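You operate a simulated robot arm through the tools that you are given. There is no shell and no other tool.

The job below is to be done with a simulated robot arm. You get a single attempt, and the scene is never put back.

Task
Put the orange and pepper from the weighing bench back, then lock the tray at MID.
Fine: each goes in the row of its kind; pull the pin, tilt the tray, push the pin home. Where these are worked on the way, their far stop is far enough and under half their travel is too little: lock pin.

Only the result counts: the job must be done as asked and must still hold three seconds after the hand-in. Knocking over, shifting, dropping, spilling or breaking anything else fails it.

Robot
A 7-joint arm with a two-finger parallel gripper, fixed in place. Base frame: the origin is at the foot of the arm, x ahead of it, y to its left, z up. Lengths are in mm, angles in degrees, forces in N, time in s.
Its first joint turns from -166.0 to 166.0 degrees. Payload 4.4 kg.
The TCP is the grasp point between the finger pads, 23 mm short of the fingertips. In the tool frame z runs along the fingers and y along their closing line. Largest opening 94 mm; finger width 38, thickness 10; the body of the gripper, 54 by 96 mm, starts 39 mm behind the TCP.
Orientation is that of the tool frame in the base frame, as a unit quaternion [x, y, z, w]. With the fingers straight down and closing along the base's y, the tool's x points along the base's -x, its y along +y and its z along -z.

Tools
- The arm moves only by the tool move_arm. Its argument "rows" is a list that holds one entry, the list of rows, each a list of 7 numbers: the turn, a rotation vector about the tool's x, y, z in units of 5 degrees (1.0 is 5 degrees), then the shift along the tool's x, y, z in units of 50 mm (1.0 is 50 mm), then the gripper command, from -1 (shut) to 1 (fully open), values between in proportion. In form: [[[ax, ay, az, tx, ty, tz, jaw], ...]]. A call has 1 to 20 rows; each row shifts and turns the commanded pose from where the row before left it, along the tool's axes as they then stand. A call with a number of a shift or a turn outside -1 to 1 is refused whole. Rows are played at 5 a second. More than 50 mm and 8.6 degrees between two rows, or a gripper value outside its range, and nothing of the call is played. A pose out of reach is approached as far as the arm can. The call stops where the force on the tool passes 70 N (or 10 N more than at its start, if that is more) or the arm is blocked; 0.2 s more then pass. Each finger travels about 72 mm/s and halts on what it meets, pressing with about 44 N; the grip force reading is that of the motor and also rises with nothing between the fingers. The clock runs only during rows and for 0.2 s after the last one: add rows that do not move to give the fingers time. It gives the time, the measured TCP pose, the force on the tool (base axes), the opening and the grip force at its end, in the units of the frame above (readings bear some noise), with the torque about the TCP (base axes, N m) and any sound that the robot's microphone picked up.
- Cameras (640 x 400 px; columns grow to the right, rows downward): "scene" is fixed at [219.2, 502.5, 1503.4]; the picture's right is [0.20, -0.98, 0.00], its down [-0.79, -0.16, -0.58] and it looks along [0.57, 0.12, -0.81] (base axes); focal length 298 px, centre (320, 200). "wrist" rides on the gripper at [86, 16, -74] in the tool frame; the picture's right is [-0.18, 0.98, 0.00], its down [-0.58, -0.11, -0.81] and it looks along [-0.79, -0.15, 0.59] (tool axes); focal length 243 px, centre (320, 200). There is no depth. A picture from a camera that has moved, and an enlarged one, comes with that camera's place and axes in the base frame and with its lens.
- camera(camera): a new picture of that camera. The clock stands still meanwhile.
- zoom(camera, box): a new picture of the part [left, top, right, bottom] of that camera's present view, enlarged. The clock stands still meanwhile.
- hand_in(): hands the job in; it is judged then, once.

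Places have to be worked out from the pictures, the camera data and where the tool is seen. Open the gripper and draw the arm clear of the work before you hand the job in, unless the task says otherwise.

The tools are called after ">>>" by a JSON object that holds its "api" and its "payload". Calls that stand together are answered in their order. move_arm: Moves the arm, as the interface text tells. Its arguments: {"type":"object","properties":{"rows":{"type":"array","items":{"type":"array","items":{"type":"array","items":{"type":"number"}}}}},"required":["rows"]} The other tools are called the same way: camera (camera) takes a picture; zoom (camera, box) takes an enlarged picture of a part of a camera's view; hand_in () hands the job in.

At the start:

```text
time_s: 0.0
tcp_pos: [765.5, 292.1, 1080.3]
tool_rot: [0.0, 1.0, 0.0, 0.0]
wrist_force: [-0.2, -0.9, -0.4]
torque: [0.01, 0.01, 0.01]
finger_gap: 93.9
finger_force: 0.1
```

scene: 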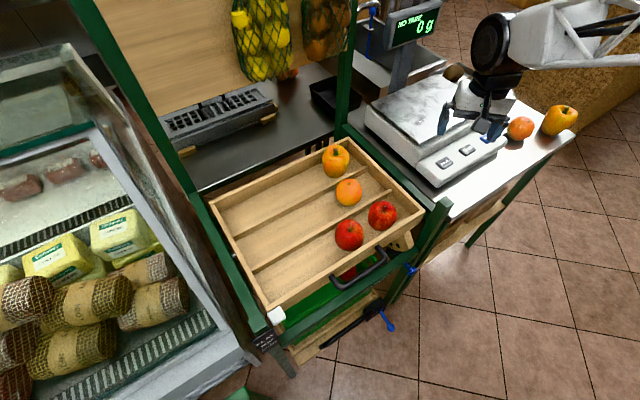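
wrist: 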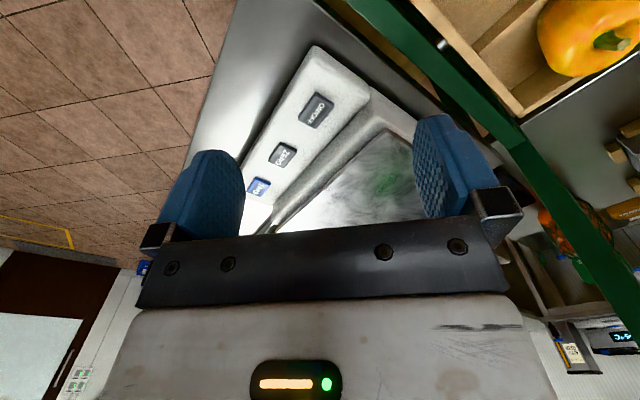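

I'll start by inspecting the scene with enlarged pictures: the tray and its lock, and the weighing bench.

>>> {"api": "zoom", "payload": {"camera": "scene", "box": [200, 130, 440, 280]}}

>>> {"api": "zoom", "payload": {"camera": "scene", "box": [240, 230, 440, 355]}}

>>> {"api": "zoom", "payload": {"camera": "scene", "box": [360, 60, 600, 210]}}

```text
2.67 times, centred on (320, 205) of scene
camera zoom: at [219.2, 502.5, 1503.4], right [0.2, -0.98, 0.0], down [-0.79, -0.16, -0.58], along [0.57, 0.12, -0.81], focal length 795 px, centre (320, 187)
```

zoom: 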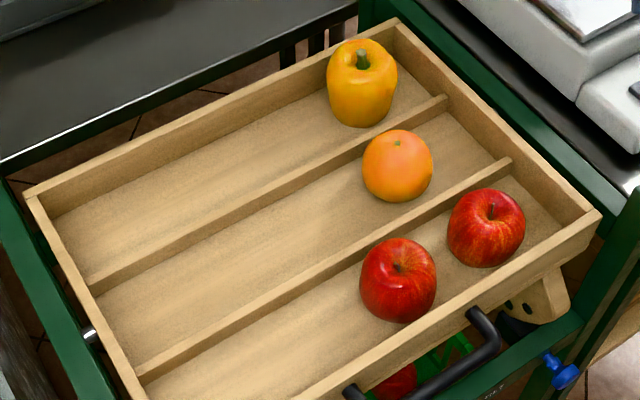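

```text
3.20 times, centred on (340, 292) of scene
camera zoom: at [219.2, 502.5, 1503.4], right [0.2, -0.98, 0.0], down [-0.79, -0.16, -0.58], along [0.57, 0.12, -0.81], focal length 954 px, centre (256, -96)
```

zoom: 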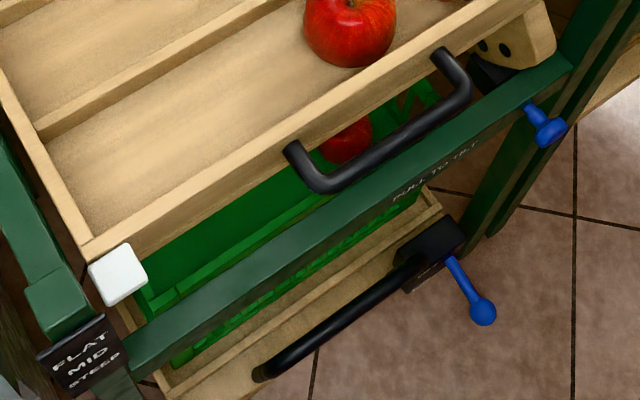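

```text
2.67 times, centred on (480, 135) of scene
camera zoom: at [219.2, 502.5, 1503.4], right [0.2, -0.98, 0.0], down [-0.79, -0.16, -0.58], along [0.57, 0.12, -0.81], focal length 795 px, centre (-107, 373)
```

zoom: 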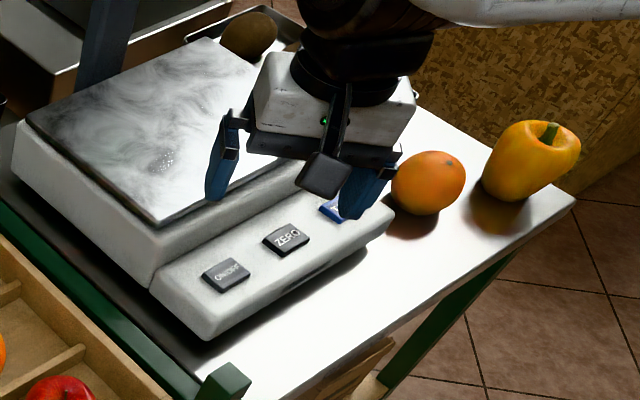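

The pin seems to be the blue knob at the right end of the front bar, and the fruit sits to the right of the scale. I back the arm off a little and turn it to see the bench fruit with the wrist camera.

>>> {"api": "move_arm", "payload": {"rows": [[[0, 0, 0, 0, 0, -1, 1], [0, 0, 0, 1, 0, 0, 1], [0, 0, 0, 1, 0, 0, 1], [0, 0, 0, 1, 0, 0, 1], [0, 0, 1, 0, 0, 0, 1], [0, 0, 1, 0, 0, 0, 1], [0, 0, 1, 0, 0, 0, 1], [0, 0, 1, 0, 0, 0, 1], [0, 0, 1, 0, 0, 0, 1], [0, 0, 0, 0, 0, 0, 1]]]}}

>>> {"api": "camera", "payload": {"camera": "wrist"}}

>>> {"api": "camera", "payload": {"camera": "scene"}}

```text
time_s: 2.2
tcp_pos: [615.3, 293.8, 1129.8]
tool_rot: [0.217, 0.976, 0.0, 0.0]
wrist_force: [-0.6, -0.8, 0.1]
torque: [0.0, -0.02, -0.02]
finger_gap: 93.9
finger_force: 0.1
```

```text
taken
camera wrist: at [544.4, 344.4, 1204.9], right [0.58, 0.81, 0.0], down [0.48, -0.34, 0.81], along [0.66, -0.47, -0.59], focal length 243 px, centre (320, 200)
```

wrist: 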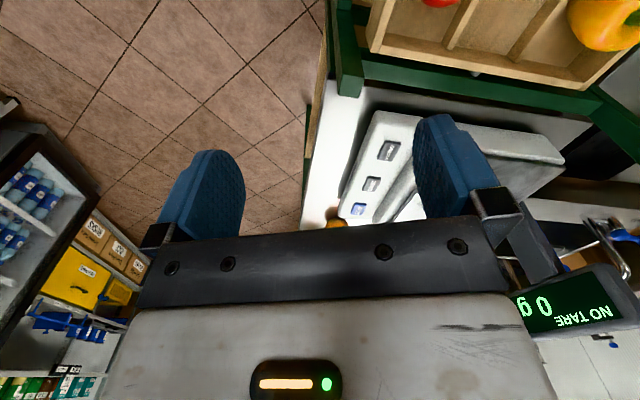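

```text
taken
```

scene: 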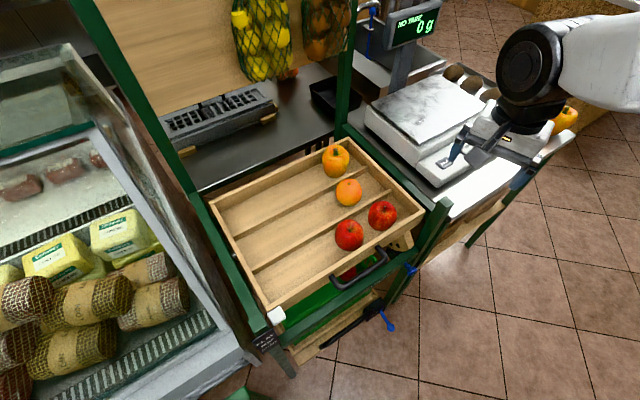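

By triangulating the scale's ON/OFF button I get about (860, 271, 873), so the bench top is near z≈820 and the fruit is around x≈1050. I go higher over that spot with the wrist camera to pin the positions down.

>>> {"api": "move_arm", "payload": {"rows": [[[0, 0, 0, -0.894, -0.155, 0, 1], [0, 0, 0, -0.894, -0.155, 0, 1], [0, 0, 0, -0.894, -0.155, 0, 1], [0, 0, 0, -0.894, -0.155, 0, 1], [0, 0, 0, -0.894, -0.155, 0, 1], [0, 0, 0, -0.894, -0.155, 0, 1], [0, 0, 0, -0.894, -0.155, 0, 1], [0, 0, 0, 0, 0, 0, 1]]]}}

>>> {"api": "camera", "payload": {"camera": "wrist"}}

>>> {"api": "camera", "payload": {"camera": "scene"}}

```text
time_s: 4.0
tcp_pos: [876.0, 108.1, 1128.0]
tool_rot: [0.216, 0.976, 0.0, 0.0]
wrist_force: [0.5, 0.1, 0.2]
torque: [-0.01, -0.02, 0.01]
finger_gap: 94.0
finger_force: 0.1
```

```text
taken
camera wrist: at [806.0, 159.3, 1202.4], right [0.58, 0.81, 0.0], down [0.48, -0.34, 0.81], along [0.66, -0.47, -0.59], focal length 243 px, centre (320, 200)
```

wrist: 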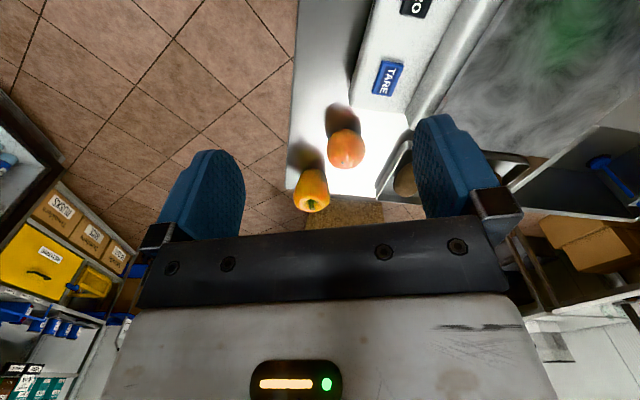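

```text
taken
```

scene: 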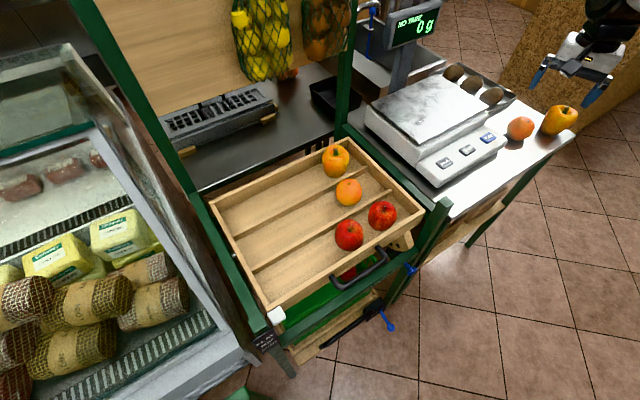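

The two views agree: the orange's centre is about (1092, 13, 848) and the pepper's about (1147, -109, 859). I zoom in for clearances.

>>> {"api": "zoom", "payload": {"camera": "wrist", "box": [260, 70, 440, 235]}}

>>> {"api": "zoom", "payload": {"camera": "scene", "box": [440, 60, 600, 160]}}

```text
2.42 times, centred on (350, 152) of wrist
camera zoom: at [806.0, 159.3, 1202.4], right [0.58, 0.81, 0.0], down [0.48, -0.34, 0.81], along [0.66, -0.47, -0.59], focal length 588 px, centre (247, 315)
```

zoom: 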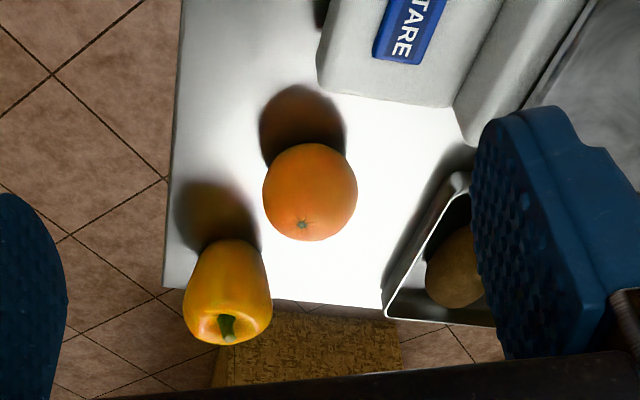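

```text
4.00 times, centred on (520, 110) of scene
camera zoom: at [219.2, 502.5, 1503.4], right [0.2, -0.98, 0.0], down [-0.79, -0.16, -0.58], along [0.57, 0.12, -0.81], focal length 1192 px, centre (-480, 560)
```

zoom: 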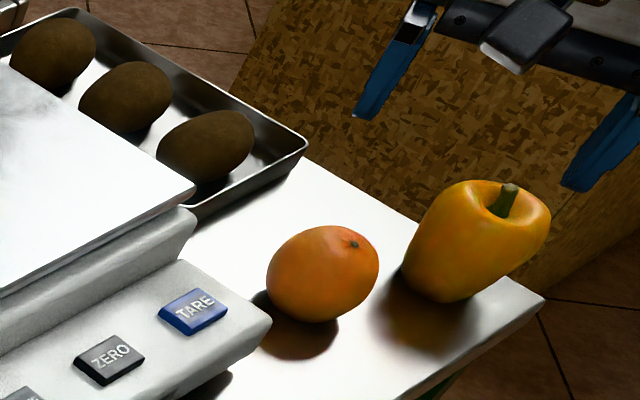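

The orange stands free with the pepper about 130 mm away. I square the tool up and move above the orange to find out whether the arm can reach that far with the tool straight down.

>>> {"api": "move_arm", "payload": {"rows": [[[0, 0, -1, 0, 0, 0, 1], [0, 0, -1, 0, 0, 0, 1], [0, 0, -1, 0, 0, 0, 1], [0, 0, -1, 0, 0, 0, 1], [0, 0, -1, 0, 0, 0, 1], [0, 0, 0, -0.72, -0.317, 0.433, 1], [0, 0, 0, -0.72, -0.317, 0.433, 1], [0, 0, 0, -0.72, -0.317, 0.433, 1], [0, 0, 0, -0.72, -0.317, 0.433, 1], [0, 0, 0, -0.72, -0.317, 0.433, 1], [0, 0, 0, -0.72, -0.317, 0.433, 1], [0, 0, 0, 0, 0, 0, 1]]]}}

>>> {"api": "camera", "payload": {"camera": "wrist"}}

>>> {"api": "camera", "payload": {"camera": "scene"}}

```text
time_s: 6.6
tcp_pos: [1092.9, 15.9, 998.9]
tool_rot: [0.0, 1.0, 0.0, 0.001]
wrist_force: [-0.9, -0.4, 0.0]
torque: [-0.01, 0.0, -0.02]
finger_gap: 94.1
finger_force: 0.1
```

```text
taken
camera wrist: at [1006.0, 33.6, 1071.7], right [0.18, 0.98, 0.0], down [0.58, -0.11, 0.81], along [0.79, -0.15, -0.59], focal length 243 px, centre (320, 200)
```

wrist: 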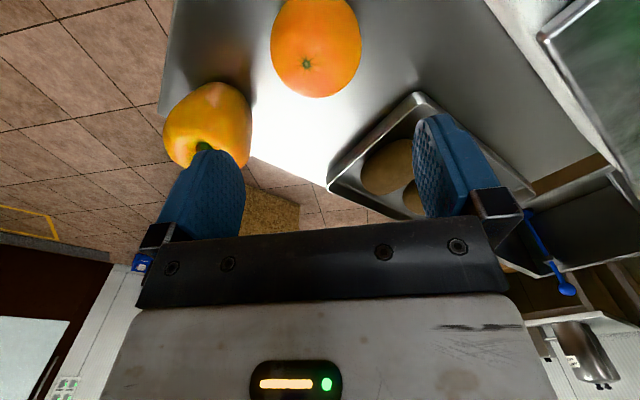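

```text
taken
```

scene: 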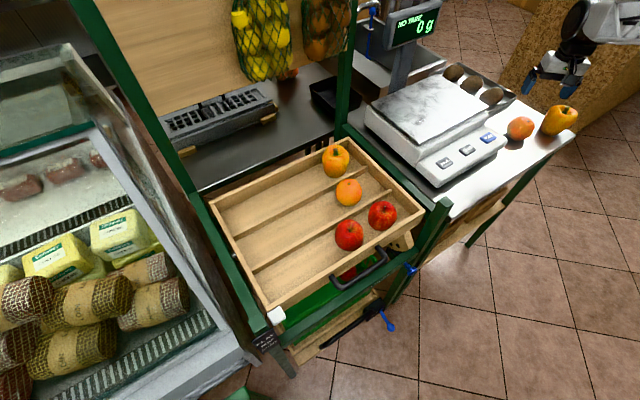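

The arm reaches it, and the orange appears right where my estimate puts it below the TCP. I lower 150 mm with open fingers.

>>> {"api": "move_arm", "payload": {"rows": [[[0, 0, 0, 0, -0.03, 0.75, 1], [0, 0, 0, 0, 0, 0.75, 1], [0, 0, 0, 0, 0, 0.5, 1], [0, 0, 0, 0, 0, 0.5, 1], [0, 0, 0, 0, 0, 0.5, 1], [0, 0, 0, 0, 0, 0, 1]]]}}

>>> {"api": "camera", "payload": {"camera": "wrist"}}

>>> {"api": "zoom", "payload": {"camera": "scene", "box": [440, 60, 600, 160]}}

```text
time_s: 8.0
tcp_pos: [1091.9, 12.7, 848.2]
tool_rot: [0.0, 1.0, 0.0, 0.0]
wrist_force: [0.2, -0.3, 0.4]
torque: [-0.03, -0.02, 0.01]
finger_gap: 94.0
finger_force: 0.0
```

```text
taken
camera wrist: at [1006.1, 30.1, 923.2], right [0.18, 0.98, 0.0], down [0.58, -0.11, 0.81], along [0.79, -0.15, -0.59], focal length 243 px, centre (320, 200)
```

wrist: 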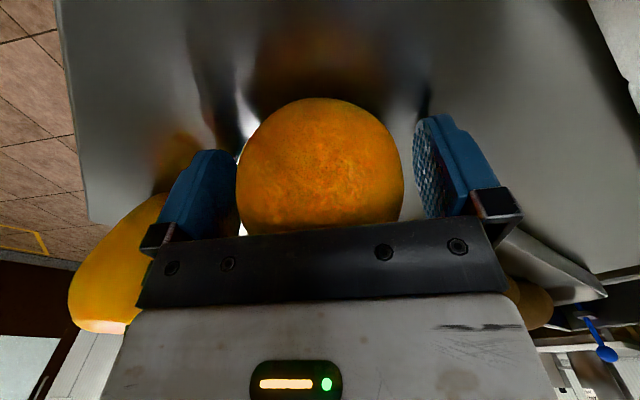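

```text
4.00 times, centred on (520, 110) of scene
camera zoom: at [219.2, 502.5, 1503.4], right [0.2, -0.98, 0.0], down [-0.79, -0.16, -0.58], along [0.57, 0.12, -0.81], focal length 1192 px, centre (-480, 560)
```

zoom: 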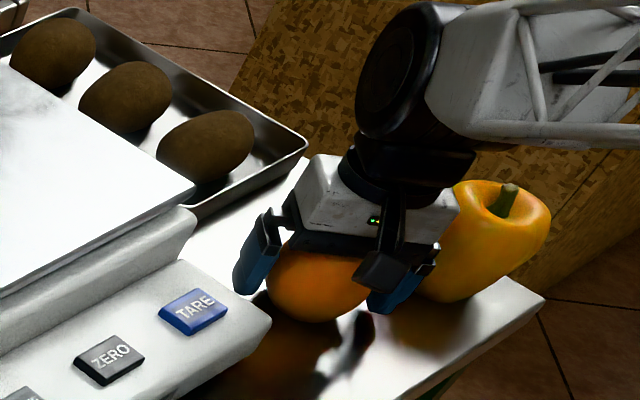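

The orange sits centrally between the pads. I close on it and let the fingers settle.

>>> {"api": "move_arm", "payload": {"rows": [[[0, 0, 0, 0, 0, 0, 0.4], [0, 0, 0, 0, 0, 0, 0], [0, 0, 0, 0, 0, 0, -0.5], [0, 0, 0, 0, 0, 0, -1], [0, 0, 0, 0, 0, 0, -1]]]}}

>>> {"api": "camera", "payload": {"camera": "wrist"}}

```text
time_s: 9.2
tcp_pos: [1092.0, 13.7, 848.9]
tool_rot: [0.001, 1.0, 0.0, 0.0]
wrist_force: [0.0, 0.0, 0.1]
torque: [0.08, -0.01, 0.01]
finger_gap: 73.2
finger_force: 44.1
```

```text
taken
camera wrist: at [1006.1, 30.1, 923.4], right [0.18, 0.98, 0.0], down [0.58, -0.11, 0.81], along [0.79, -0.15, -0.59], focal length 243 px, centre (320, 200)
```

wrist: 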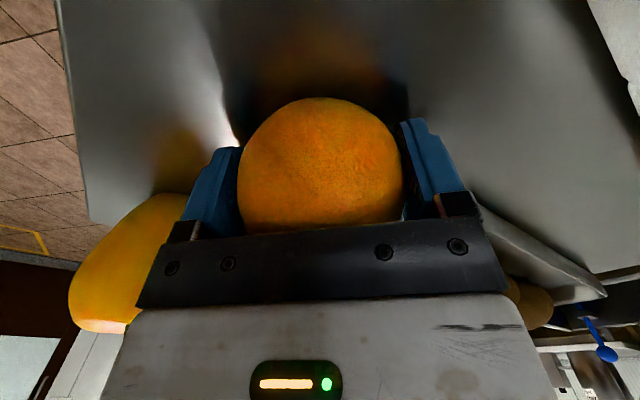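

Firm grip at 73 mm. I lift the orange, carry it back over towards the tray, and turn the tool about 48° so that its view faces the tray squarely.

>>> {"api": "move_arm", "payload": {"rows": [[[0, 0, 0, 0, 0, -0.6, -1], [0, 0, 0, 0, 0, -1, -1], [0, 0, 0, 0, 0, -1, -1], [0, 0, 0, 0, 0, -1, -1], [0, 0, 0, 0, 0, -1, -1], [0, 0, 0, 0, 0, -0.4, -1], [0, 0, 0, 0.726, 0.594, 0, -1], [0, 0, 0, 0.726, 0.594, 0, -1], [0, 0, 0, 0.726, 0.594, 0, -1], [0, 0, 0, 0.726, 0.594, 0, -1], [0, 0, 0, 0.726, 0.594, 0, -1], [0, 0, 0, 0.726, 0.594, 0, -1], [0, 0, 0, 0.726, 0.594, 0, -1], [0, 0, 0, 0.726, 0.594, 0, -1], [0, 0, 0, 0.726, 0.594, 0, -1], [0, 0, 0, 0.726, 0.594, 0, -1], [0, 0, 0, 0.726, 0.594, 0, -1], [0, 0, 0, 0.726, 0.594, 0, -1], [0, 0, 0, 0.726, 0.594, 0, -1]]]}}

>>> {"api": "move_arm", "payload": {"rows": [[[0, 0, -0.96, 0, 0, 0, -1], [0, 0, -0.96, 0, 0, 0, -1], [0, 0, -0.96, 0, 0, 0, -1], [0, 0, -0.96, 0, 0, 0, -1], [0, 0, -0.96, 0, 0, 0, -1], [0, 0, -0.96, 0, 0, 0, -1], [0, 0, -0.96, 0, 0, 0, -1], [0, 0, -0.96, 0, 0, 0, -1], [0, 0, -0.96, 0, 0, 0, -1], [0, 0, -0.96, 0, 0, 0, -1], [0, 0, 0, 0, 0, 0, -1]]]}}

>>> {"api": "camera", "payload": {"camera": "wrist"}}

>>> {"api": "camera", "payload": {"camera": "scene"}}

```text
time_s: 13.2
tcp_pos: [619.9, 401.1, 1100.9]
tool_rot: [0.0, 1.0, 0.0, 0.0]
wrist_force: [-0.9, 0.8, -2.6]
torque: [-0.01, 0.0, -0.01]
finger_gap: 73.2
finger_force: 43.8
```

```text
time_s: 15.6
tcp_pos: [619.6, 400.9, 1100.7]
tool_rot: [-0.407, 0.914, 0.0, -0.001]
wrist_force: [-0.4, -0.1, -1.9]
torque: [0.04, -0.03, 0.01]
finger_gap: 73.0
finger_force: 44.3
```

```text
taken
camera wrist: at [550.8, 347.6, 1175.3], right [-0.61, 0.79, 0.0], down [0.47, 0.36, 0.81], along [0.64, 0.49, -0.59], focal length 243 px, centre (320, 200)
```

wrist: 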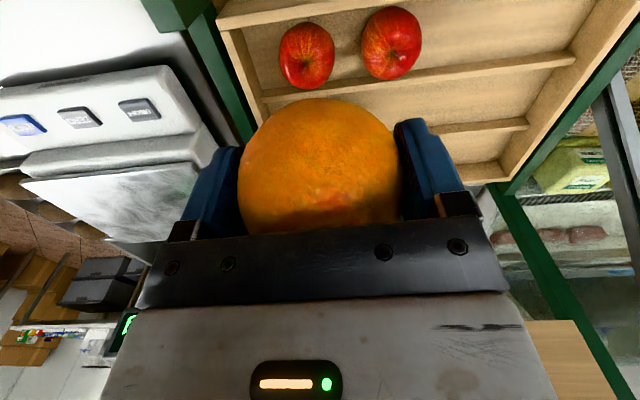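

```text
taken
```

scene: 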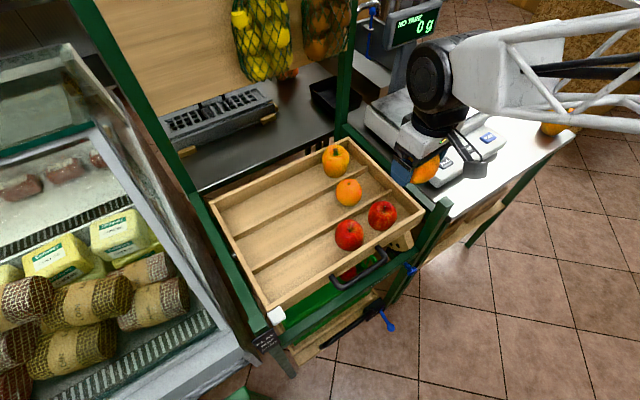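

Triangulated dividers show the tray is turned 45°: the middle row lies between lines through (775,404) and (855,483), at about z 815. I carry the orange over the free spot in the middle row, near (638, 625), with the closing line along the row.

>>> {"api": "move_arm", "payload": {"rows": [[[0, 0, 0.6, 0, 0, 0, -1], [0, 0, 0, -0.686, 0.582, 0, -1], [0, 0, 0, -0.686, 0.582, 0, -1], [0, 0, 0, -0.686, 0.582, 0, -1], [0, 0, 0, -0.686, 0.582, 0, -1], [0, 0, 0, -0.686, 0.582, 0, -1], [0, 0, 0, 0, 0, 1, -1], [0, 0, 0, 0, 0, 1, -1], [0, 0, 0, 0, 0, 0, -1]]]}}

>>> {"api": "camera", "payload": {"camera": "wrist"}}

>>> {"api": "camera", "payload": {"camera": "scene"}}

```text
time_s: 17.6
tcp_pos: [639.0, 626.8, 1000.8]
tool_rot: [-0.382, 0.924, 0.0, 0.0]
wrist_force: [-1.0, 0.3, -2.0]
torque: [-0.02, 0.02, -0.01]
finger_gap: 73.2
finger_force: 43.7
```

```text
taken
camera wrist: at [567.0, 577.2, 1075.7], right [-0.56, 0.83, 0.0], down [0.49, 0.33, 0.81], along [0.67, 0.46, -0.59], focal length 243 px, centre (320, 200)
```

wrist: 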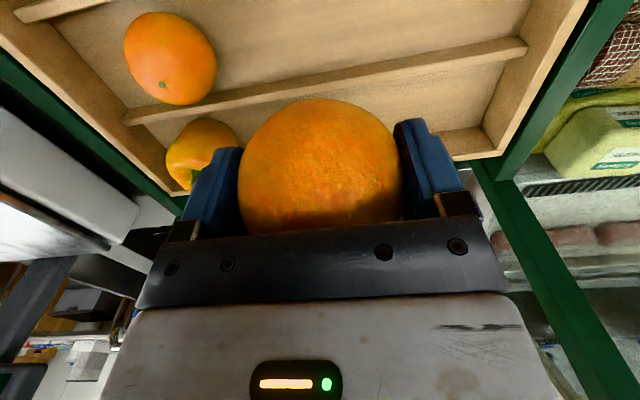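

```text
taken
```

scene: 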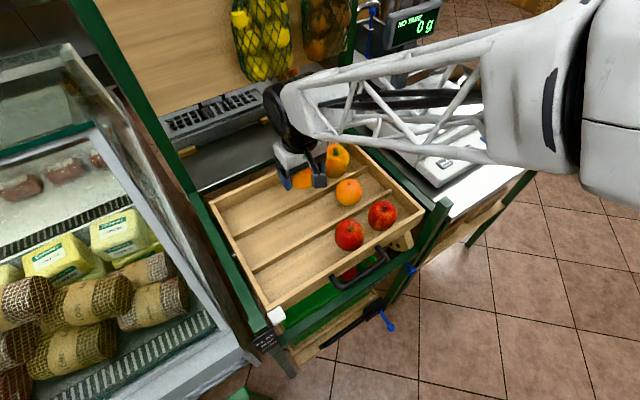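

The vertical below the orange lands close to the middle-row centre line with good clearance from its neighbour. I lower to about z 868 and check.

>>> {"api": "move_arm", "payload": {"rows": [[[0, 0, 0, 0.06, 0, 0.8, -1], [0, 0, 0, 0, 0, 0.8, -1], [0, 0, 0, 0, 0, 0.6, -1], [0, 0, 0, 0, 0, 0.4, -1], [0, 0, 0, 0, 0, 0, -1]]]}}

>>> {"api": "camera", "payload": {"camera": "wrist"}}

>>> {"api": "zoom", "payload": {"camera": "scene", "box": [200, 130, 440, 280]}}

```text
time_s: 18.8
tcp_pos: [636.4, 624.1, 868.8]
tool_rot: [-0.383, 0.924, 0.0, 0.0]
wrist_force: [0.3, -0.1, -2.1]
torque: [0.01, 0.0, -0.01]
finger_gap: 73.0
finger_force: 44.1
```

```text
taken
camera wrist: at [564.9, 575.1, 943.6], right [-0.56, 0.83, 0.0], down [0.49, 0.33, 0.81], along [0.67, 0.46, -0.59], focal length 243 px, centre (320, 200)
```

wrist: 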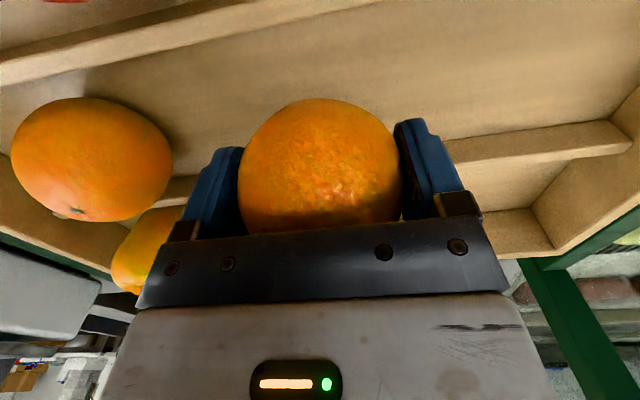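

```text
2.67 times, centred on (320, 205) of scene
camera zoom: at [219.2, 502.5, 1503.4], right [0.2, -0.98, 0.0], down [-0.79, -0.16, -0.58], along [0.57, 0.12, -0.81], focal length 795 px, centre (320, 187)
```

zoom: 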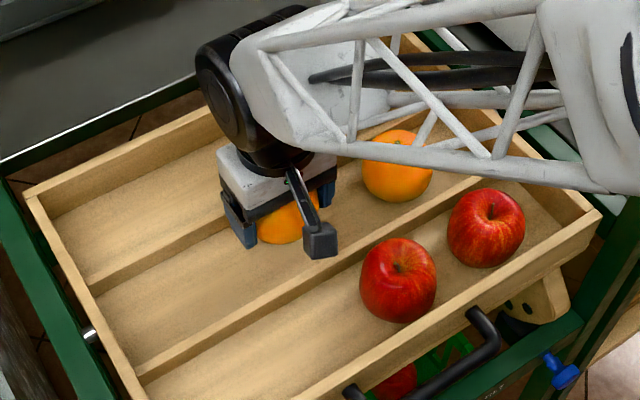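

The existing orange's centre comes out at about z 830, so contact should come at TCP z near 830. I lower in shrinking steps, watching the force.

>>> {"api": "move_arm", "payload": {"rows": [[[0, 0, 0, 0, 0, 0.4, -1], [0, 0, 0, 0, 0, 0.2, -1], [0, 0, 0, 0, 0, 0, -1]]]}}

>>> {"api": "camera", "payload": {"camera": "wrist"}}

```text
time_s: 19.6
tcp_pos: [635.9, 624.0, 839.1]
tool_rot: [-0.383, 0.924, -0.001, 0.0]
wrist_force: [-1.0, 0.8, -2.0]
torque: [-0.04, 0.01, -0.01]
finger_gap: 73.1
finger_force: 43.5
```

```text
taken
camera wrist: at [564.8, 574.3, 914.4], right [-0.56, 0.83, 0.0], down [0.49, 0.33, 0.81], along [0.67, 0.46, -0.59], focal length 243 px, centre (320, 200)
```

wrist: 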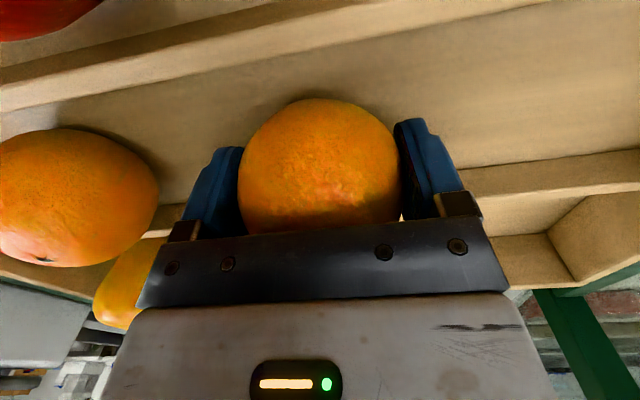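

Still free; the neighbour's centre again comes out at z≈830. I step down in 3 mm increments.

>>> {"api": "move_arm", "payload": {"rows": [[[0, 0, 0, 0, 0, 0.06, -1], [0, 0, 0, 0, 0, 0.06, -1], [0, 0, 0, 0, 0, 0, -1]]]}}

```text
time_s: 20.4
tcp_pos: [636.3, 622.8, 835.3]
tool_rot: [-0.384, 0.924, 0.0, -0.001]
wrist_force: [-0.6, 0.3, -1.9]
torque: [0.01, -0.02, -0.04]
finger_gap: 73.2
finger_force: 44.4
```

No contact yet (force is still only the orange's weight). Another small step.

>>> {"api": "move_arm", "payload": {"rows": [[[0, 0, 0, 0, 0, 0.05, -1], [0, 0, 0, 0, 0, 0, -1]]]}}

>>> {"api": "move_arm", "payload": {"rows": [[[0, 0, 0, 0, 0, 0.05, -1], [0, 0, 0, 0, 0, 0, -1]]]}}

```text
time_s: 21.0
tcp_pos: [635.6, 622.8, 831.3]
tool_rot: [-0.382, 0.924, 0.0, 0.0]
wrist_force: [-0.5, 0.1, -1.5]
torque: [0.02, 0.01, 0.03]
finger_gap: 72.8
finger_force: 44.3
```

```text
time_s: 21.6
tcp_pos: [635.6, 622.9, 829.5]
tool_rot: [-0.383, 0.924, 0.0, 0.0]
wrist_force: [0.5, 0.6, -2.3]
torque: [0.01, 0.0, 0.02]
finger_gap: 73.4
finger_force: 44.0
```

>>> {"api": "move_arm", "payload": {"rows": [[[0, 0, 0, 0, 0, 0.05, -1], [0, 0, 0, 0, 0, 0, -1]]]}}

>>> {"api": "camera", "payload": {"camera": "wrist"}}

>>> {"api": "zoom", "payload": {"camera": "scene", "box": [260, 150, 380, 225]}}

```text
time_s: 22.2
tcp_pos: [636.0, 622.5, 829.2]
tool_rot: [-0.383, 0.924, 0.0, 0.002]
wrist_force: [-9.4, -6.8, 28.5]
torque: [0.35, 0.54, 0.2]
finger_gap: 73.2
finger_force: 44.2
```

```text
taken
camera wrist: at [564.8, 573.8, 903.0], right [-0.56, 0.83, 0.0], down [0.49, 0.33, 0.81], along [0.67, 0.46, -0.59], focal length 243 px, centre (320, 200)
```

wrist: 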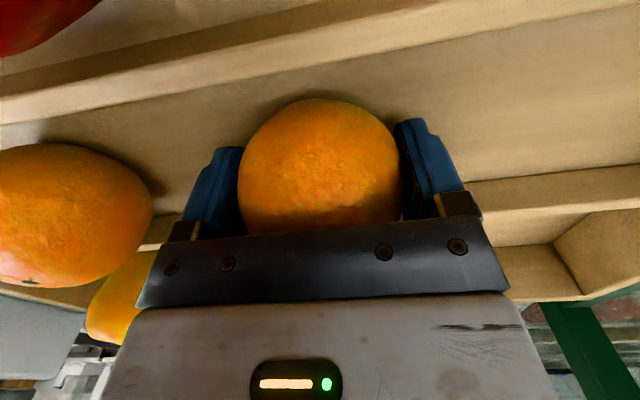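

```text
5.33 times, centred on (320, 188) of scene
camera zoom: at [219.2, 502.5, 1503.4], right [0.2, -0.98, 0.0], down [-0.79, -0.16, -0.58], along [0.57, 0.12, -0.81], focal length 1590 px, centre (320, 267)
```

zoom: 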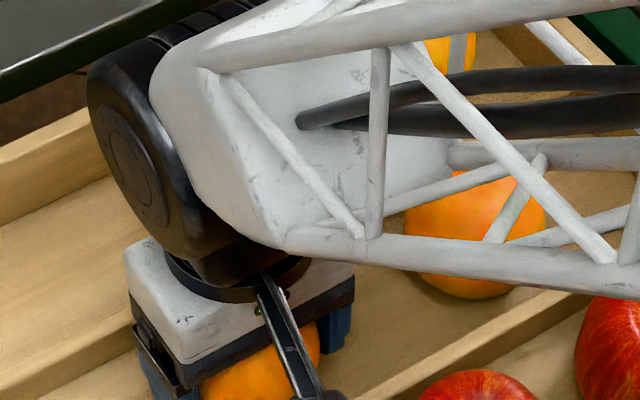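

Contact with the floor (about 28 N upwards). I ease up a hair and open the fingers gradually to let the orange settle.

>>> {"api": "move_arm", "payload": {"rows": [[[0, 0, 0, 0, 0, -0.04, -1], [0, 0, 0, 0, 0, 0, 0.6], [0, 0, 0, 0, 0, 0, 0.7], [0, 0, 0, 0, 0, 0, 0.85], [0, 0, 0, 0, 0, 0, 1], [0, 0, 0, 0, 0, 0, 1]]]}}

>>> {"api": "camera", "payload": {"camera": "wrist"}}

```text
time_s: 23.6
tcp_pos: [636.1, 623.2, 829.3]
tool_rot: [-0.383, 0.924, 0.0, -0.001]
wrist_force: [-0.1, -0.2, -1.5]
torque: [-0.01, -0.03, -0.02]
finger_gap: 94.1
finger_force: 0.2
```

```text
taken
camera wrist: at [564.9, 573.6, 903.1], right [-0.56, 0.83, 0.0], down [0.49, 0.33, 0.81], along [0.67, 0.46, -0.59], focal length 243 px, centre (320, 200)
```

wrist: 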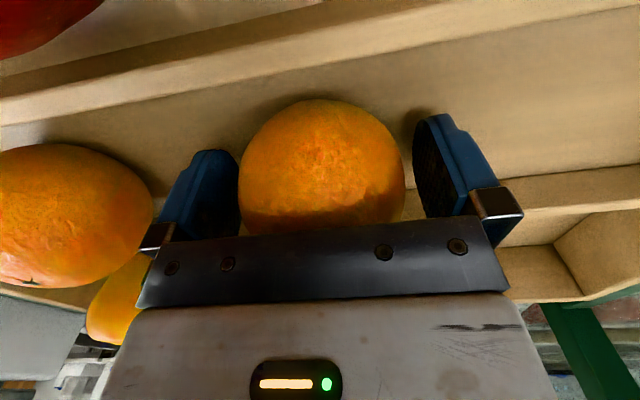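

Released; the orange is standing still. I rise straight up and check it remains in place.

>>> {"api": "move_arm", "payload": {"rows": [[[0, 0, 0, 0, 0, -0.4, 1], [0, 0, 0, 0, 0, -0.8, 1], [0, 0, 0, 0, 0, -1, 1], [0, 0, 0, 0, 0, -1, 1], [0, 0, 0, 0, 0, -1, 1], [0, 0, 0, 0, 0, -1, 1], [0, 0, 0, 0, 0, 0, 1]]]}}

>>> {"api": "camera", "payload": {"camera": "wrist"}}

>>> {"api": "camera", "payload": {"camera": "scene"}}

```text
time_s: 25.2
tcp_pos: [637.1, 625.3, 1090.2]
tool_rot: [-0.383, 0.924, 0.0, 0.0]
wrist_force: [-0.5, -0.4, 0.8]
torque: [0.02, -0.01, 0.01]
finger_gap: 94.0
finger_force: 0.1
```

```text
taken
camera wrist: at [566.7, 574.9, 1163.4], right [-0.56, 0.83, 0.0], down [0.49, 0.33, 0.81], along [0.67, 0.46, -0.59], focal length 243 px, centre (320, 200)
```

wrist: 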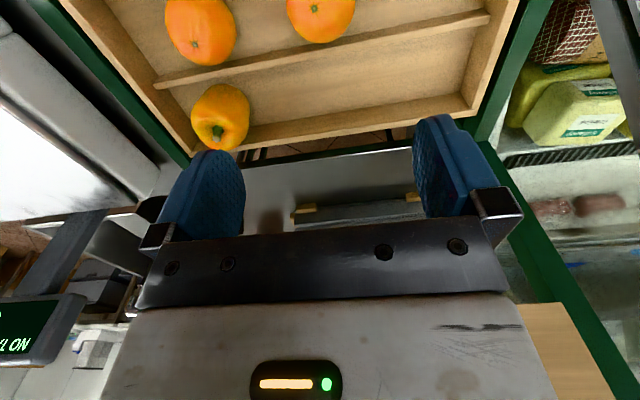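

```text
taken
```

scene: 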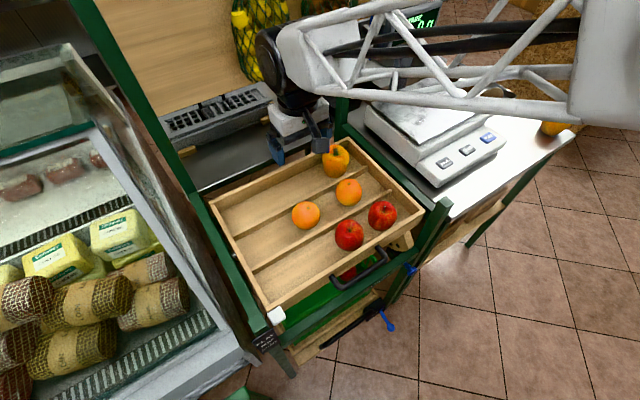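

The orange rests in the middle row. Now I turn the tool back and travel above the pepper on the bench.

>>> {"api": "move_arm", "payload": {"rows": [[[0, 0, 1, 0, 0, -0.2, 1], [0, 0, 1, 0, 0, 0, 1], [0, 0, 1, 0, 0, 0, 1], [0, 0, 1, 0, 0, 0, 1], [0, 0, 1, 0, 0, 0, 1], [0, 0, 1, 0, 0, 0, 1], [0, 0, 1, 0, 0, 0, 1], [0, 0, 1, 0, 0, 0, 1], [0, 0, 1, 0, 0, 0, 1], [0, 0, 0, 0, 0, 0, 1]]]}}

>>> {"api": "move_arm", "payload": {"rows": [[[0, 0, 0, -0.567, -0.816, 0, 1], [0, 0, 0, -0.567, -0.816, 0, 1], [0, 0, 0, -0.567, -0.816, 0, 1], [0, 0, 0, -0.567, -0.816, 0, 1], [0, 0, 0, -0.567, -0.816, 0, 1], [0, 0, 0, -0.567, -0.816, 0, 1], [0, 0, 0, -0.567, -0.816, 0, 1], [0, 0, 0, -0.567, -0.816, 0, 1], [0, 0, 0, -0.567, -0.816, 0, 1], [0, 0, 0, -0.567, -0.816, 0, 1], [0, 0, 0, -0.567, -0.816, 0, 1], [0, 0, 0, -0.567, -0.816, 0, 1], [0, 0, 0, -0.567, -0.816, 0, 1], [0, 0, 0, -0.567, -0.816, 0, 1], [0, 0, 0, -0.567, -0.816, 0, 1], [0, 0, 0, -0.567, -0.816, 0, 1], [0, 0, 0, -0.567, -0.816, 0, 1], [0, 0, 0, -0.567, -0.816, 0, 1], [0, 0, 0, 0, 0, 1, 1], [0, 0, 0, 0, 0, 0, 1]]]}}

>>> {"api": "camera", "payload": {"camera": "wrist"}}

>>> {"api": "camera", "payload": {"camera": "scene"}}

```text
time_s: 27.4
tcp_pos: [635.7, 622.5, 1100.0]
tool_rot: [0.002, 1.0, 0.0, 0.0]
wrist_force: [-0.3, 0.3, 0.4]
torque: [0.0, 0.04, 0.01]
finger_gap: 93.8
finger_force: 0.0
```

```text
time_s: 31.6
tcp_pos: [1141.4, -111.1, 1049.9]
tool_rot: [0.0, 1.0, 0.0, 0.001]
wrist_force: [-0.3, -0.5, -0.6]
torque: [-0.04, 0.01, 0.01]
finger_gap: 94.1
finger_force: 0.0
```

```text
taken
camera wrist: at [1057.0, -94.9, 1123.9], right [0.18, 0.98, 0.0], down [0.58, -0.11, 0.81], along [0.79, -0.15, -0.59], focal length 243 px, centre (320, 200)
```

wrist: 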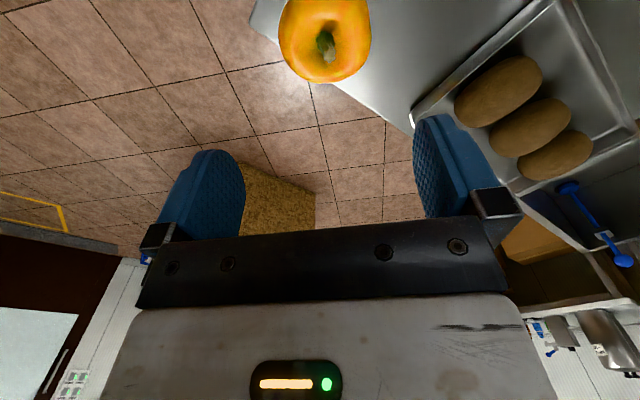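

```text
taken
```

scene: 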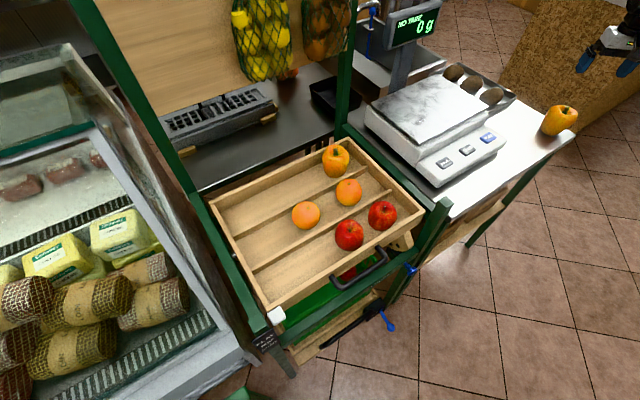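

The pepper is just below; its stem sits around (1145, -106) and its top near z 911. I correct a few mm and lower to z≈950 for another look.

>>> {"api": "move_arm", "payload": {"rows": [[[0, 0, 0, -0.08, 0.1, 0.9, 1], [0, 0, 0, 0, 0, 0.9, 1], [0, 0, 0, 0, 0, 0.2, 1], [0, 0, 0, 0, 0, 0, 1]]]}}

>>> {"api": "camera", "payload": {"camera": "wrist"}}

>>> {"api": "zoom", "payload": {"camera": "scene", "box": [480, 60, 640, 160]}}

```text
time_s: 32.6
tcp_pos: [1148.9, -107.3, 949.0]
tool_rot: [0.0, 1.0, -0.001, 0.0]
wrist_force: [0.5, 0.1, 0.0]
torque: [-0.03, 0.0, -0.02]
finger_gap: 93.9
finger_force: 0.1
```

```text
taken
camera wrist: at [1063.1, -90.5, 1022.8], right [0.18, 0.98, 0.0], down [0.58, -0.11, 0.81], along [0.79, -0.15, -0.59], focal length 243 px, centre (320, 200)
```

wrist: 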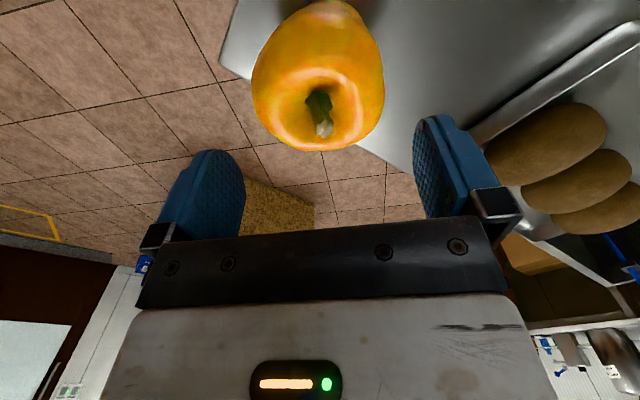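

```text
4.00 times, centred on (560, 110) of scene
camera zoom: at [219.2, 502.5, 1503.4], right [0.2, -0.98, 0.0], down [-0.79, -0.16, -0.58], along [0.57, 0.12, -0.81], focal length 1192 px, centre (-640, 560)
```

zoom: 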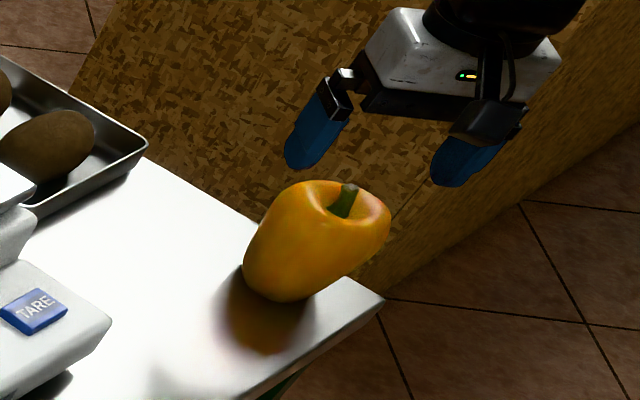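

The pepper is centred between the fingers to within about 1 mm (about 83 mm wide). I descend in two careful steps.

>>> {"api": "move_arm", "payload": {"rows": [[[0, 0, 0, 0, 0, 0.4, 1], [0, 0, 0, 0, 0, 0.3, 1], [0, 0, 0, 0, 0, 0, 1]]]}}

>>> {"api": "camera", "payload": {"camera": "wrist"}}

```text
time_s: 33.4
tcp_pos: [1148.2, -107.8, 914.5]
tool_rot: [0.0, 1.0, 0.0, 0.0]
wrist_force: [-1.0, 0.2, -0.8]
torque: [-0.01, 0.01, -0.02]
finger_gap: 94.2
finger_force: 0.0
```

```text
taken
camera wrist: at [1063.2, -90.8, 988.7], right [0.18, 0.98, 0.0], down [0.58, -0.11, 0.81], along [0.79, -0.15, -0.59], focal length 243 px, centre (320, 200)
```

wrist: 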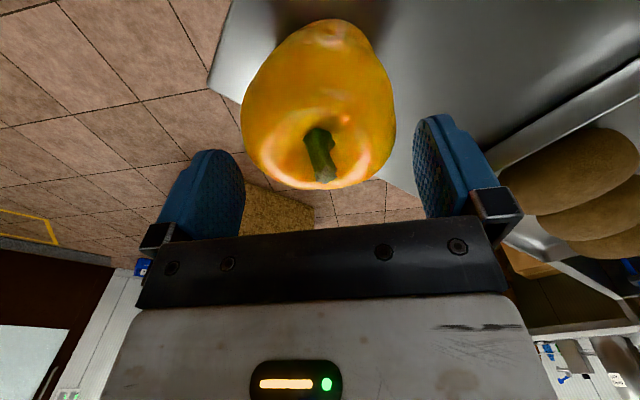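

Still centred. I lower the remaining ~33 mm and look before closing.

>>> {"api": "move_arm", "payload": {"rows": [[[0, 0, 0, 0, 0.01, 0.3, 1], [0, 0, 0, 0, 0, 0.2, 1], [0, 0, 0, 0, 0, 0.16, 1], [0, 0, 0, 0, 0, 0, 1]]]}}

>>> {"api": "camera", "payload": {"camera": "wrist"}}

>>> {"api": "zoom", "payload": {"camera": "scene", "box": [480, 60, 640, 160]}}

```text
time_s: 34.4
tcp_pos: [1149.3, -106.5, 881.7]
tool_rot: [-0.001, 1.0, -0.001, -0.001]
wrist_force: [0.1, 0.4, 0.0]
torque: [-0.02, -0.01, -0.01]
finger_gap: 94.2
finger_force: 0.0
```

```text
taken
camera wrist: at [1063.2, -89.7, 955.4], right [0.18, 0.98, 0.0], down [0.58, -0.11, 0.81], along [0.79, -0.15, -0.59], focal length 243 px, centre (320, 200)
```

wrist: 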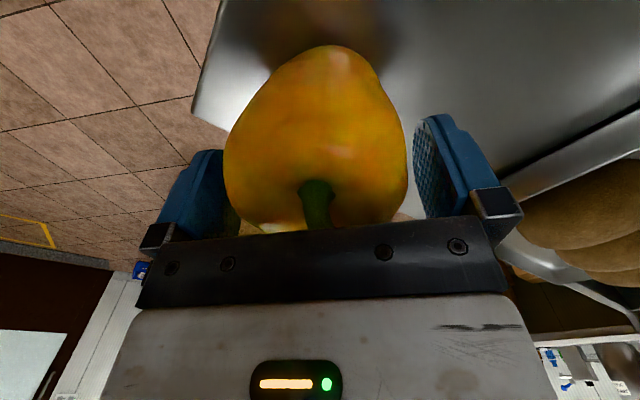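

```text
4.00 times, centred on (560, 110) of scene
camera zoom: at [219.2, 502.5, 1503.4], right [0.2, -0.98, 0.0], down [-0.79, -0.16, -0.58], along [0.57, 0.12, -0.81], focal length 1192 px, centre (-640, 560)
```

zoom: 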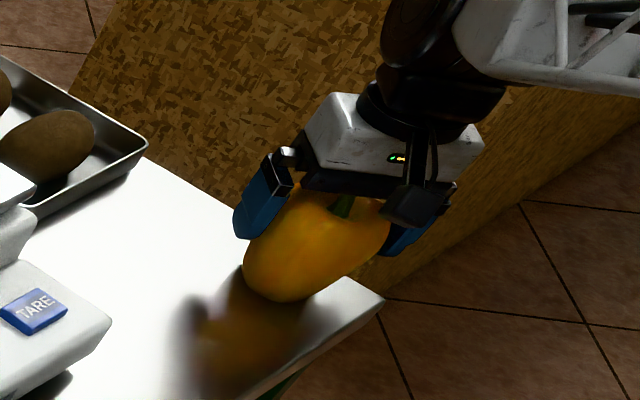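

The pepper is between the pads at its shoulder. I close gently and let the grip settle.

>>> {"api": "move_arm", "payload": {"rows": [[[0, 0, 0, 0, 0, 0, 0.6], [0, 0, 0, 0, 0, 0, 0.2], [0, 0, 0, 0, 0, 0, -0.4], [0, 0, 0, 0, 0, 0, -1], [0, 0, 0, 0, 0, 0, -1]]]}}

>>> {"api": "camera", "payload": {"camera": "wrist"}}

```text
time_s: 35.6
tcp_pos: [1149.8, -105.6, 882.2]
tool_rot: [0.0, 1.0, 0.0, 0.0]
wrist_force: [0.4, -0.5, 0.2]
torque: [0.0, 0.01, 0.01]
finger_gap: 79.1
finger_force: 43.6
```

```text
taken
camera wrist: at [1063.2, -89.7, 955.5], right [0.18, 0.98, 0.0], down [0.58, -0.11, 0.81], along [0.79, -0.15, -0.59], focal length 243 px, centre (320, 200)
```

wrist: 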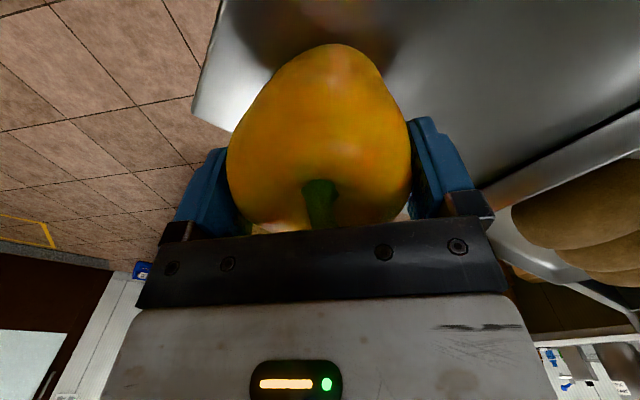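

Gripped at 79 mm. I lift it slowly and check.

>>> {"api": "move_arm", "payload": {"rows": [[[0, 0, 0, 0, 0, -0.2, -1], [0, 0, 0, 0, 0, -0.4, -1], [0, 0, 0, 0, 0, -0.6, -1], [0, 0, 0, 0, 0, -0.8, -1], [0, 0, 0, 0, 0, -0.8, -1], [0, 0, 0, 0, 0, -0.8, -1], [0, 0, 0, 0, 0, -0.8, -1], [0, 0, 0, 0, 0, 0, -1]]]}}

>>> {"api": "camera", "payload": {"camera": "wrist"}}

>>> {"api": "camera", "payload": {"camera": "scene"}}

```text
time_s: 37.4
tcp_pos: [1149.2, -106.0, 1101.5]
tool_rot: [0.0, 1.0, 0.0, 0.0]
wrist_force: [-0.4, 0.1, -0.8]
torque: [0.03, -0.01, 0.02]
finger_gap: 79.1
finger_force: 43.6
```

```text
taken
camera wrist: at [1063.2, -89.3, 1175.2], right [0.18, 0.98, 0.0], down [0.58, -0.11, 0.81], along [0.79, -0.15, -0.59], focal length 243 px, centre (320, 200)
```

wrist: 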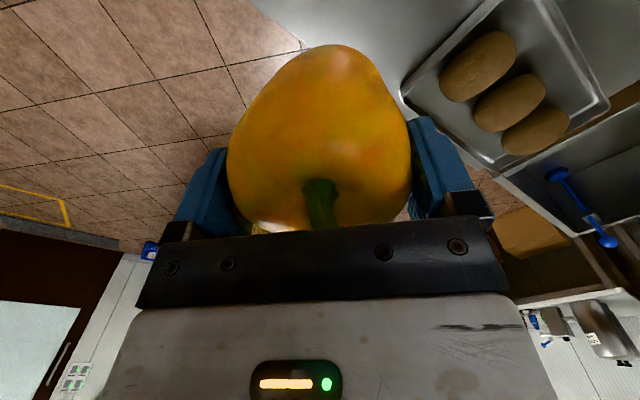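

```text
taken
```

scene: 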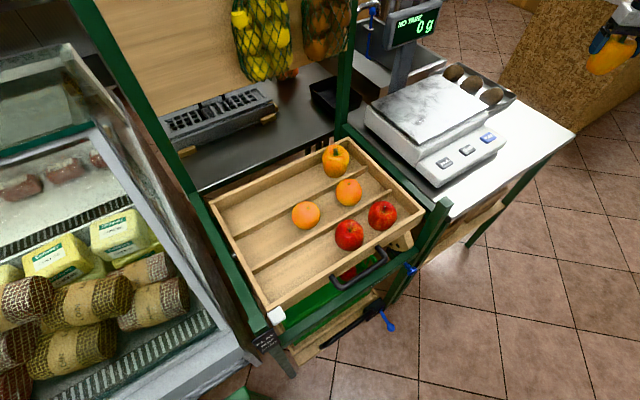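

The pepper hangs securely. I carry it around by way of (850, 250), staying away from the scale display, to above the back row, then turn to the row direction.

>>> {"api": "move_arm", "payload": {"rows": [[[0, 0, 0, 0.598, 0.712, 0, -1], [0, 0, 0, 0.598, 0.712, 0, -1], [0, 0, 0, 0.598, 0.712, 0, -1], [0, 0, 0, 0.598, 0.712, 0, -1], [0, 0, 0, 0.598, 0.712, 0, -1], [0, 0, 0, 0.598, 0.712, 0, -1], [0, 0, 0, 0.598, 0.712, 0, -1], [0, 0, 0, 0.598, 0.712, 0, -1], [0, 0, 0, 0.598, 0.712, 0, -1], [0, 0, 0, 0.598, 0.712, 0, -1], [0, 0, 0, 0.26, 0.872, 0, -1], [0, 0, 0, 0.26, 0.872, 0, -1], [0, 0, 0, 0.26, 0.872, 0, -1], [0, 0, 0, 0.26, 0.872, 0, -1], [0, 0, 0, 0.26, 0.872, 0, -1], [0, 0, 0, 0.26, 0.872, 0, -1], [0, 0, 0, 0.26, 0.872, 0, -1], [0, 0, 0, 0.26, 0.872, 0, -1], [0, 0, 0, 0.26, 0.872, 0, -1], [0, 0, 0, 0, 0, 0, -1]]]}}

>>> {"api": "move_arm", "payload": {"rows": [[[0, 0, -1, 0, 0, 0, -1], [0, 0, -1, 0, 0, 0, -1], [0, 0, -1, 0, 0, 0, -1], [0, 0, -1, 0, 0, 0, -1], [0, 0, -1, 0, 0, 0, -1], [0, 0, -1, 0, 0, 0, -1], [0, 0, -1, 0, 0, 0, -1], [0, 0, -1, 0, 0, 0, -1], [0, 0, -1, 0, 0, 0, -1], [0, 0, 0, 0, 0, 0, -1]]]}}

>>> {"api": "camera", "payload": {"camera": "wrist"}}

>>> {"api": "camera", "payload": {"camera": "scene"}}

```text
time_s: 41.6
tcp_pos: [734.1, 643.6, 1102.0]
tool_rot: [-0.001, 1.0, 0.0, 0.0]
wrist_force: [0.4, 0.3, -1.3]
torque: [0.0, 0.04, -0.02]
finger_gap: 79.4
finger_force: 43.7
```

```text
time_s: 43.8
tcp_pos: [733.5, 642.7, 1100.9]
tool_rot: [-0.383, 0.924, 0.001, 0.0]
wrist_force: [-1.0, 0.4, -0.5]
torque: [-0.03, 0.01, 0.02]
finger_gap: 79.3
finger_force: 44.4
```

```text
taken
camera wrist: at [662.4, 592.7, 1175.2], right [-0.57, 0.82, 0.0], down [0.49, 0.33, 0.81], along [0.67, 0.46, -0.59], focal length 243 px, centre (320, 200)
```

wrist: 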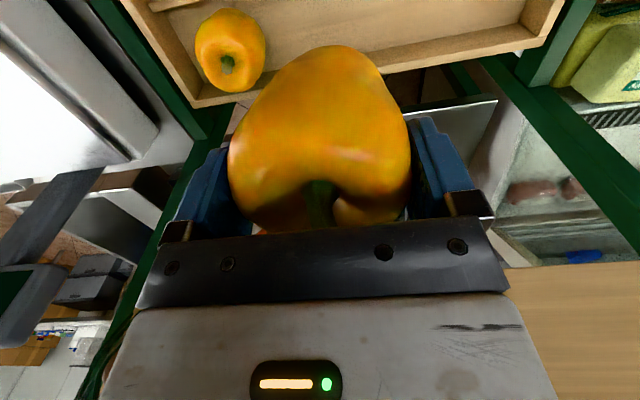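

```text
taken
```

scene: 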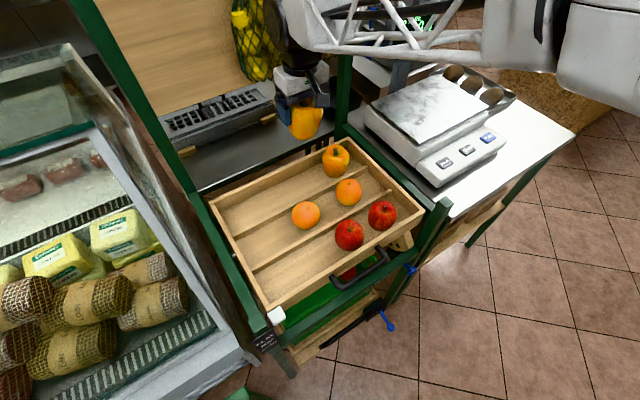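

I estimate the back row's centre line at about 165 mm behind the front divider line, so I move ~26 mm back and ~27 mm left, then lower towards z≈890.

>>> {"api": "move_arm", "payload": {"rows": [[[0, 0, 0, -0.52, 0.54, 0, -1], [0, 0, 0, 0, 0, 0.9, -1], [0, 0, 0, 0, 0, 0.9, -1], [0, 0, 0, 0, 0, 0.9, -1], [0, 0, 0, 0, 0, 0.9, -1], [0, 0, 0, 0, 0, 0.5, -1], [0, 0, 0, 0, 0, 0, -1]]]}}

>>> {"api": "camera", "payload": {"camera": "wrist"}}

>>> {"api": "zoom", "payload": {"camera": "scene", "box": [220, 100, 380, 200]}}

```text
time_s: 45.4
tcp_pos: [733.7, 678.9, 895.3]
tool_rot: [-0.383, 0.924, -0.001, 0.0]
wrist_force: [0.4, 0.5, -1.2]
torque: [-0.02, 0.02, 0.01]
finger_gap: 79.3
finger_force: 44.2
```

```text
taken
camera wrist: at [662.2, 629.5, 970.1], right [-0.56, 0.83, 0.0], down [0.49, 0.33, 0.81], along [0.67, 0.46, -0.59], focal length 243 px, centre (320, 200)
```

wrist: 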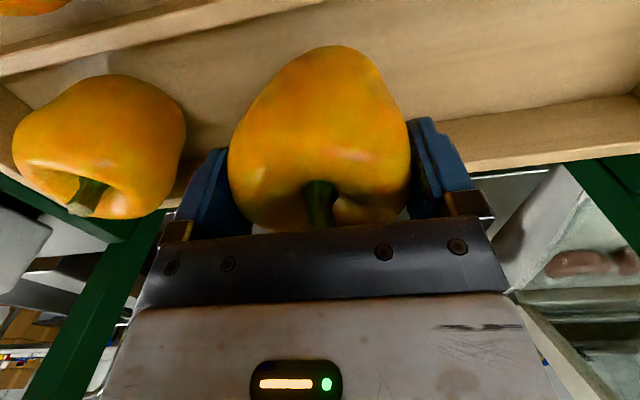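

```text
4.00 times, centred on (300, 150) of scene
camera zoom: at [219.2, 502.5, 1503.4], right [0.2, -0.98, 0.0], down [-0.79, -0.16, -0.58], along [0.57, 0.12, -0.81], focal length 1192 px, centre (400, 400)
```

zoom: 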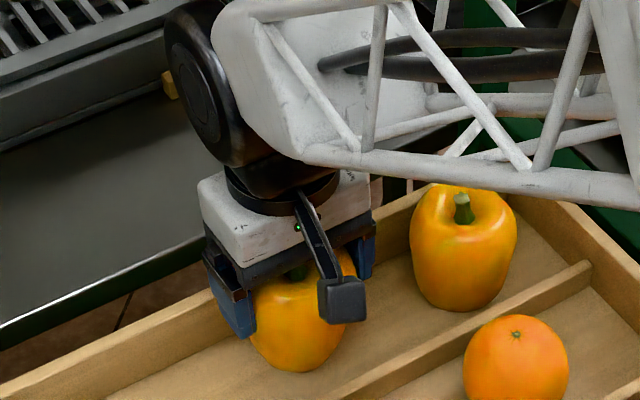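

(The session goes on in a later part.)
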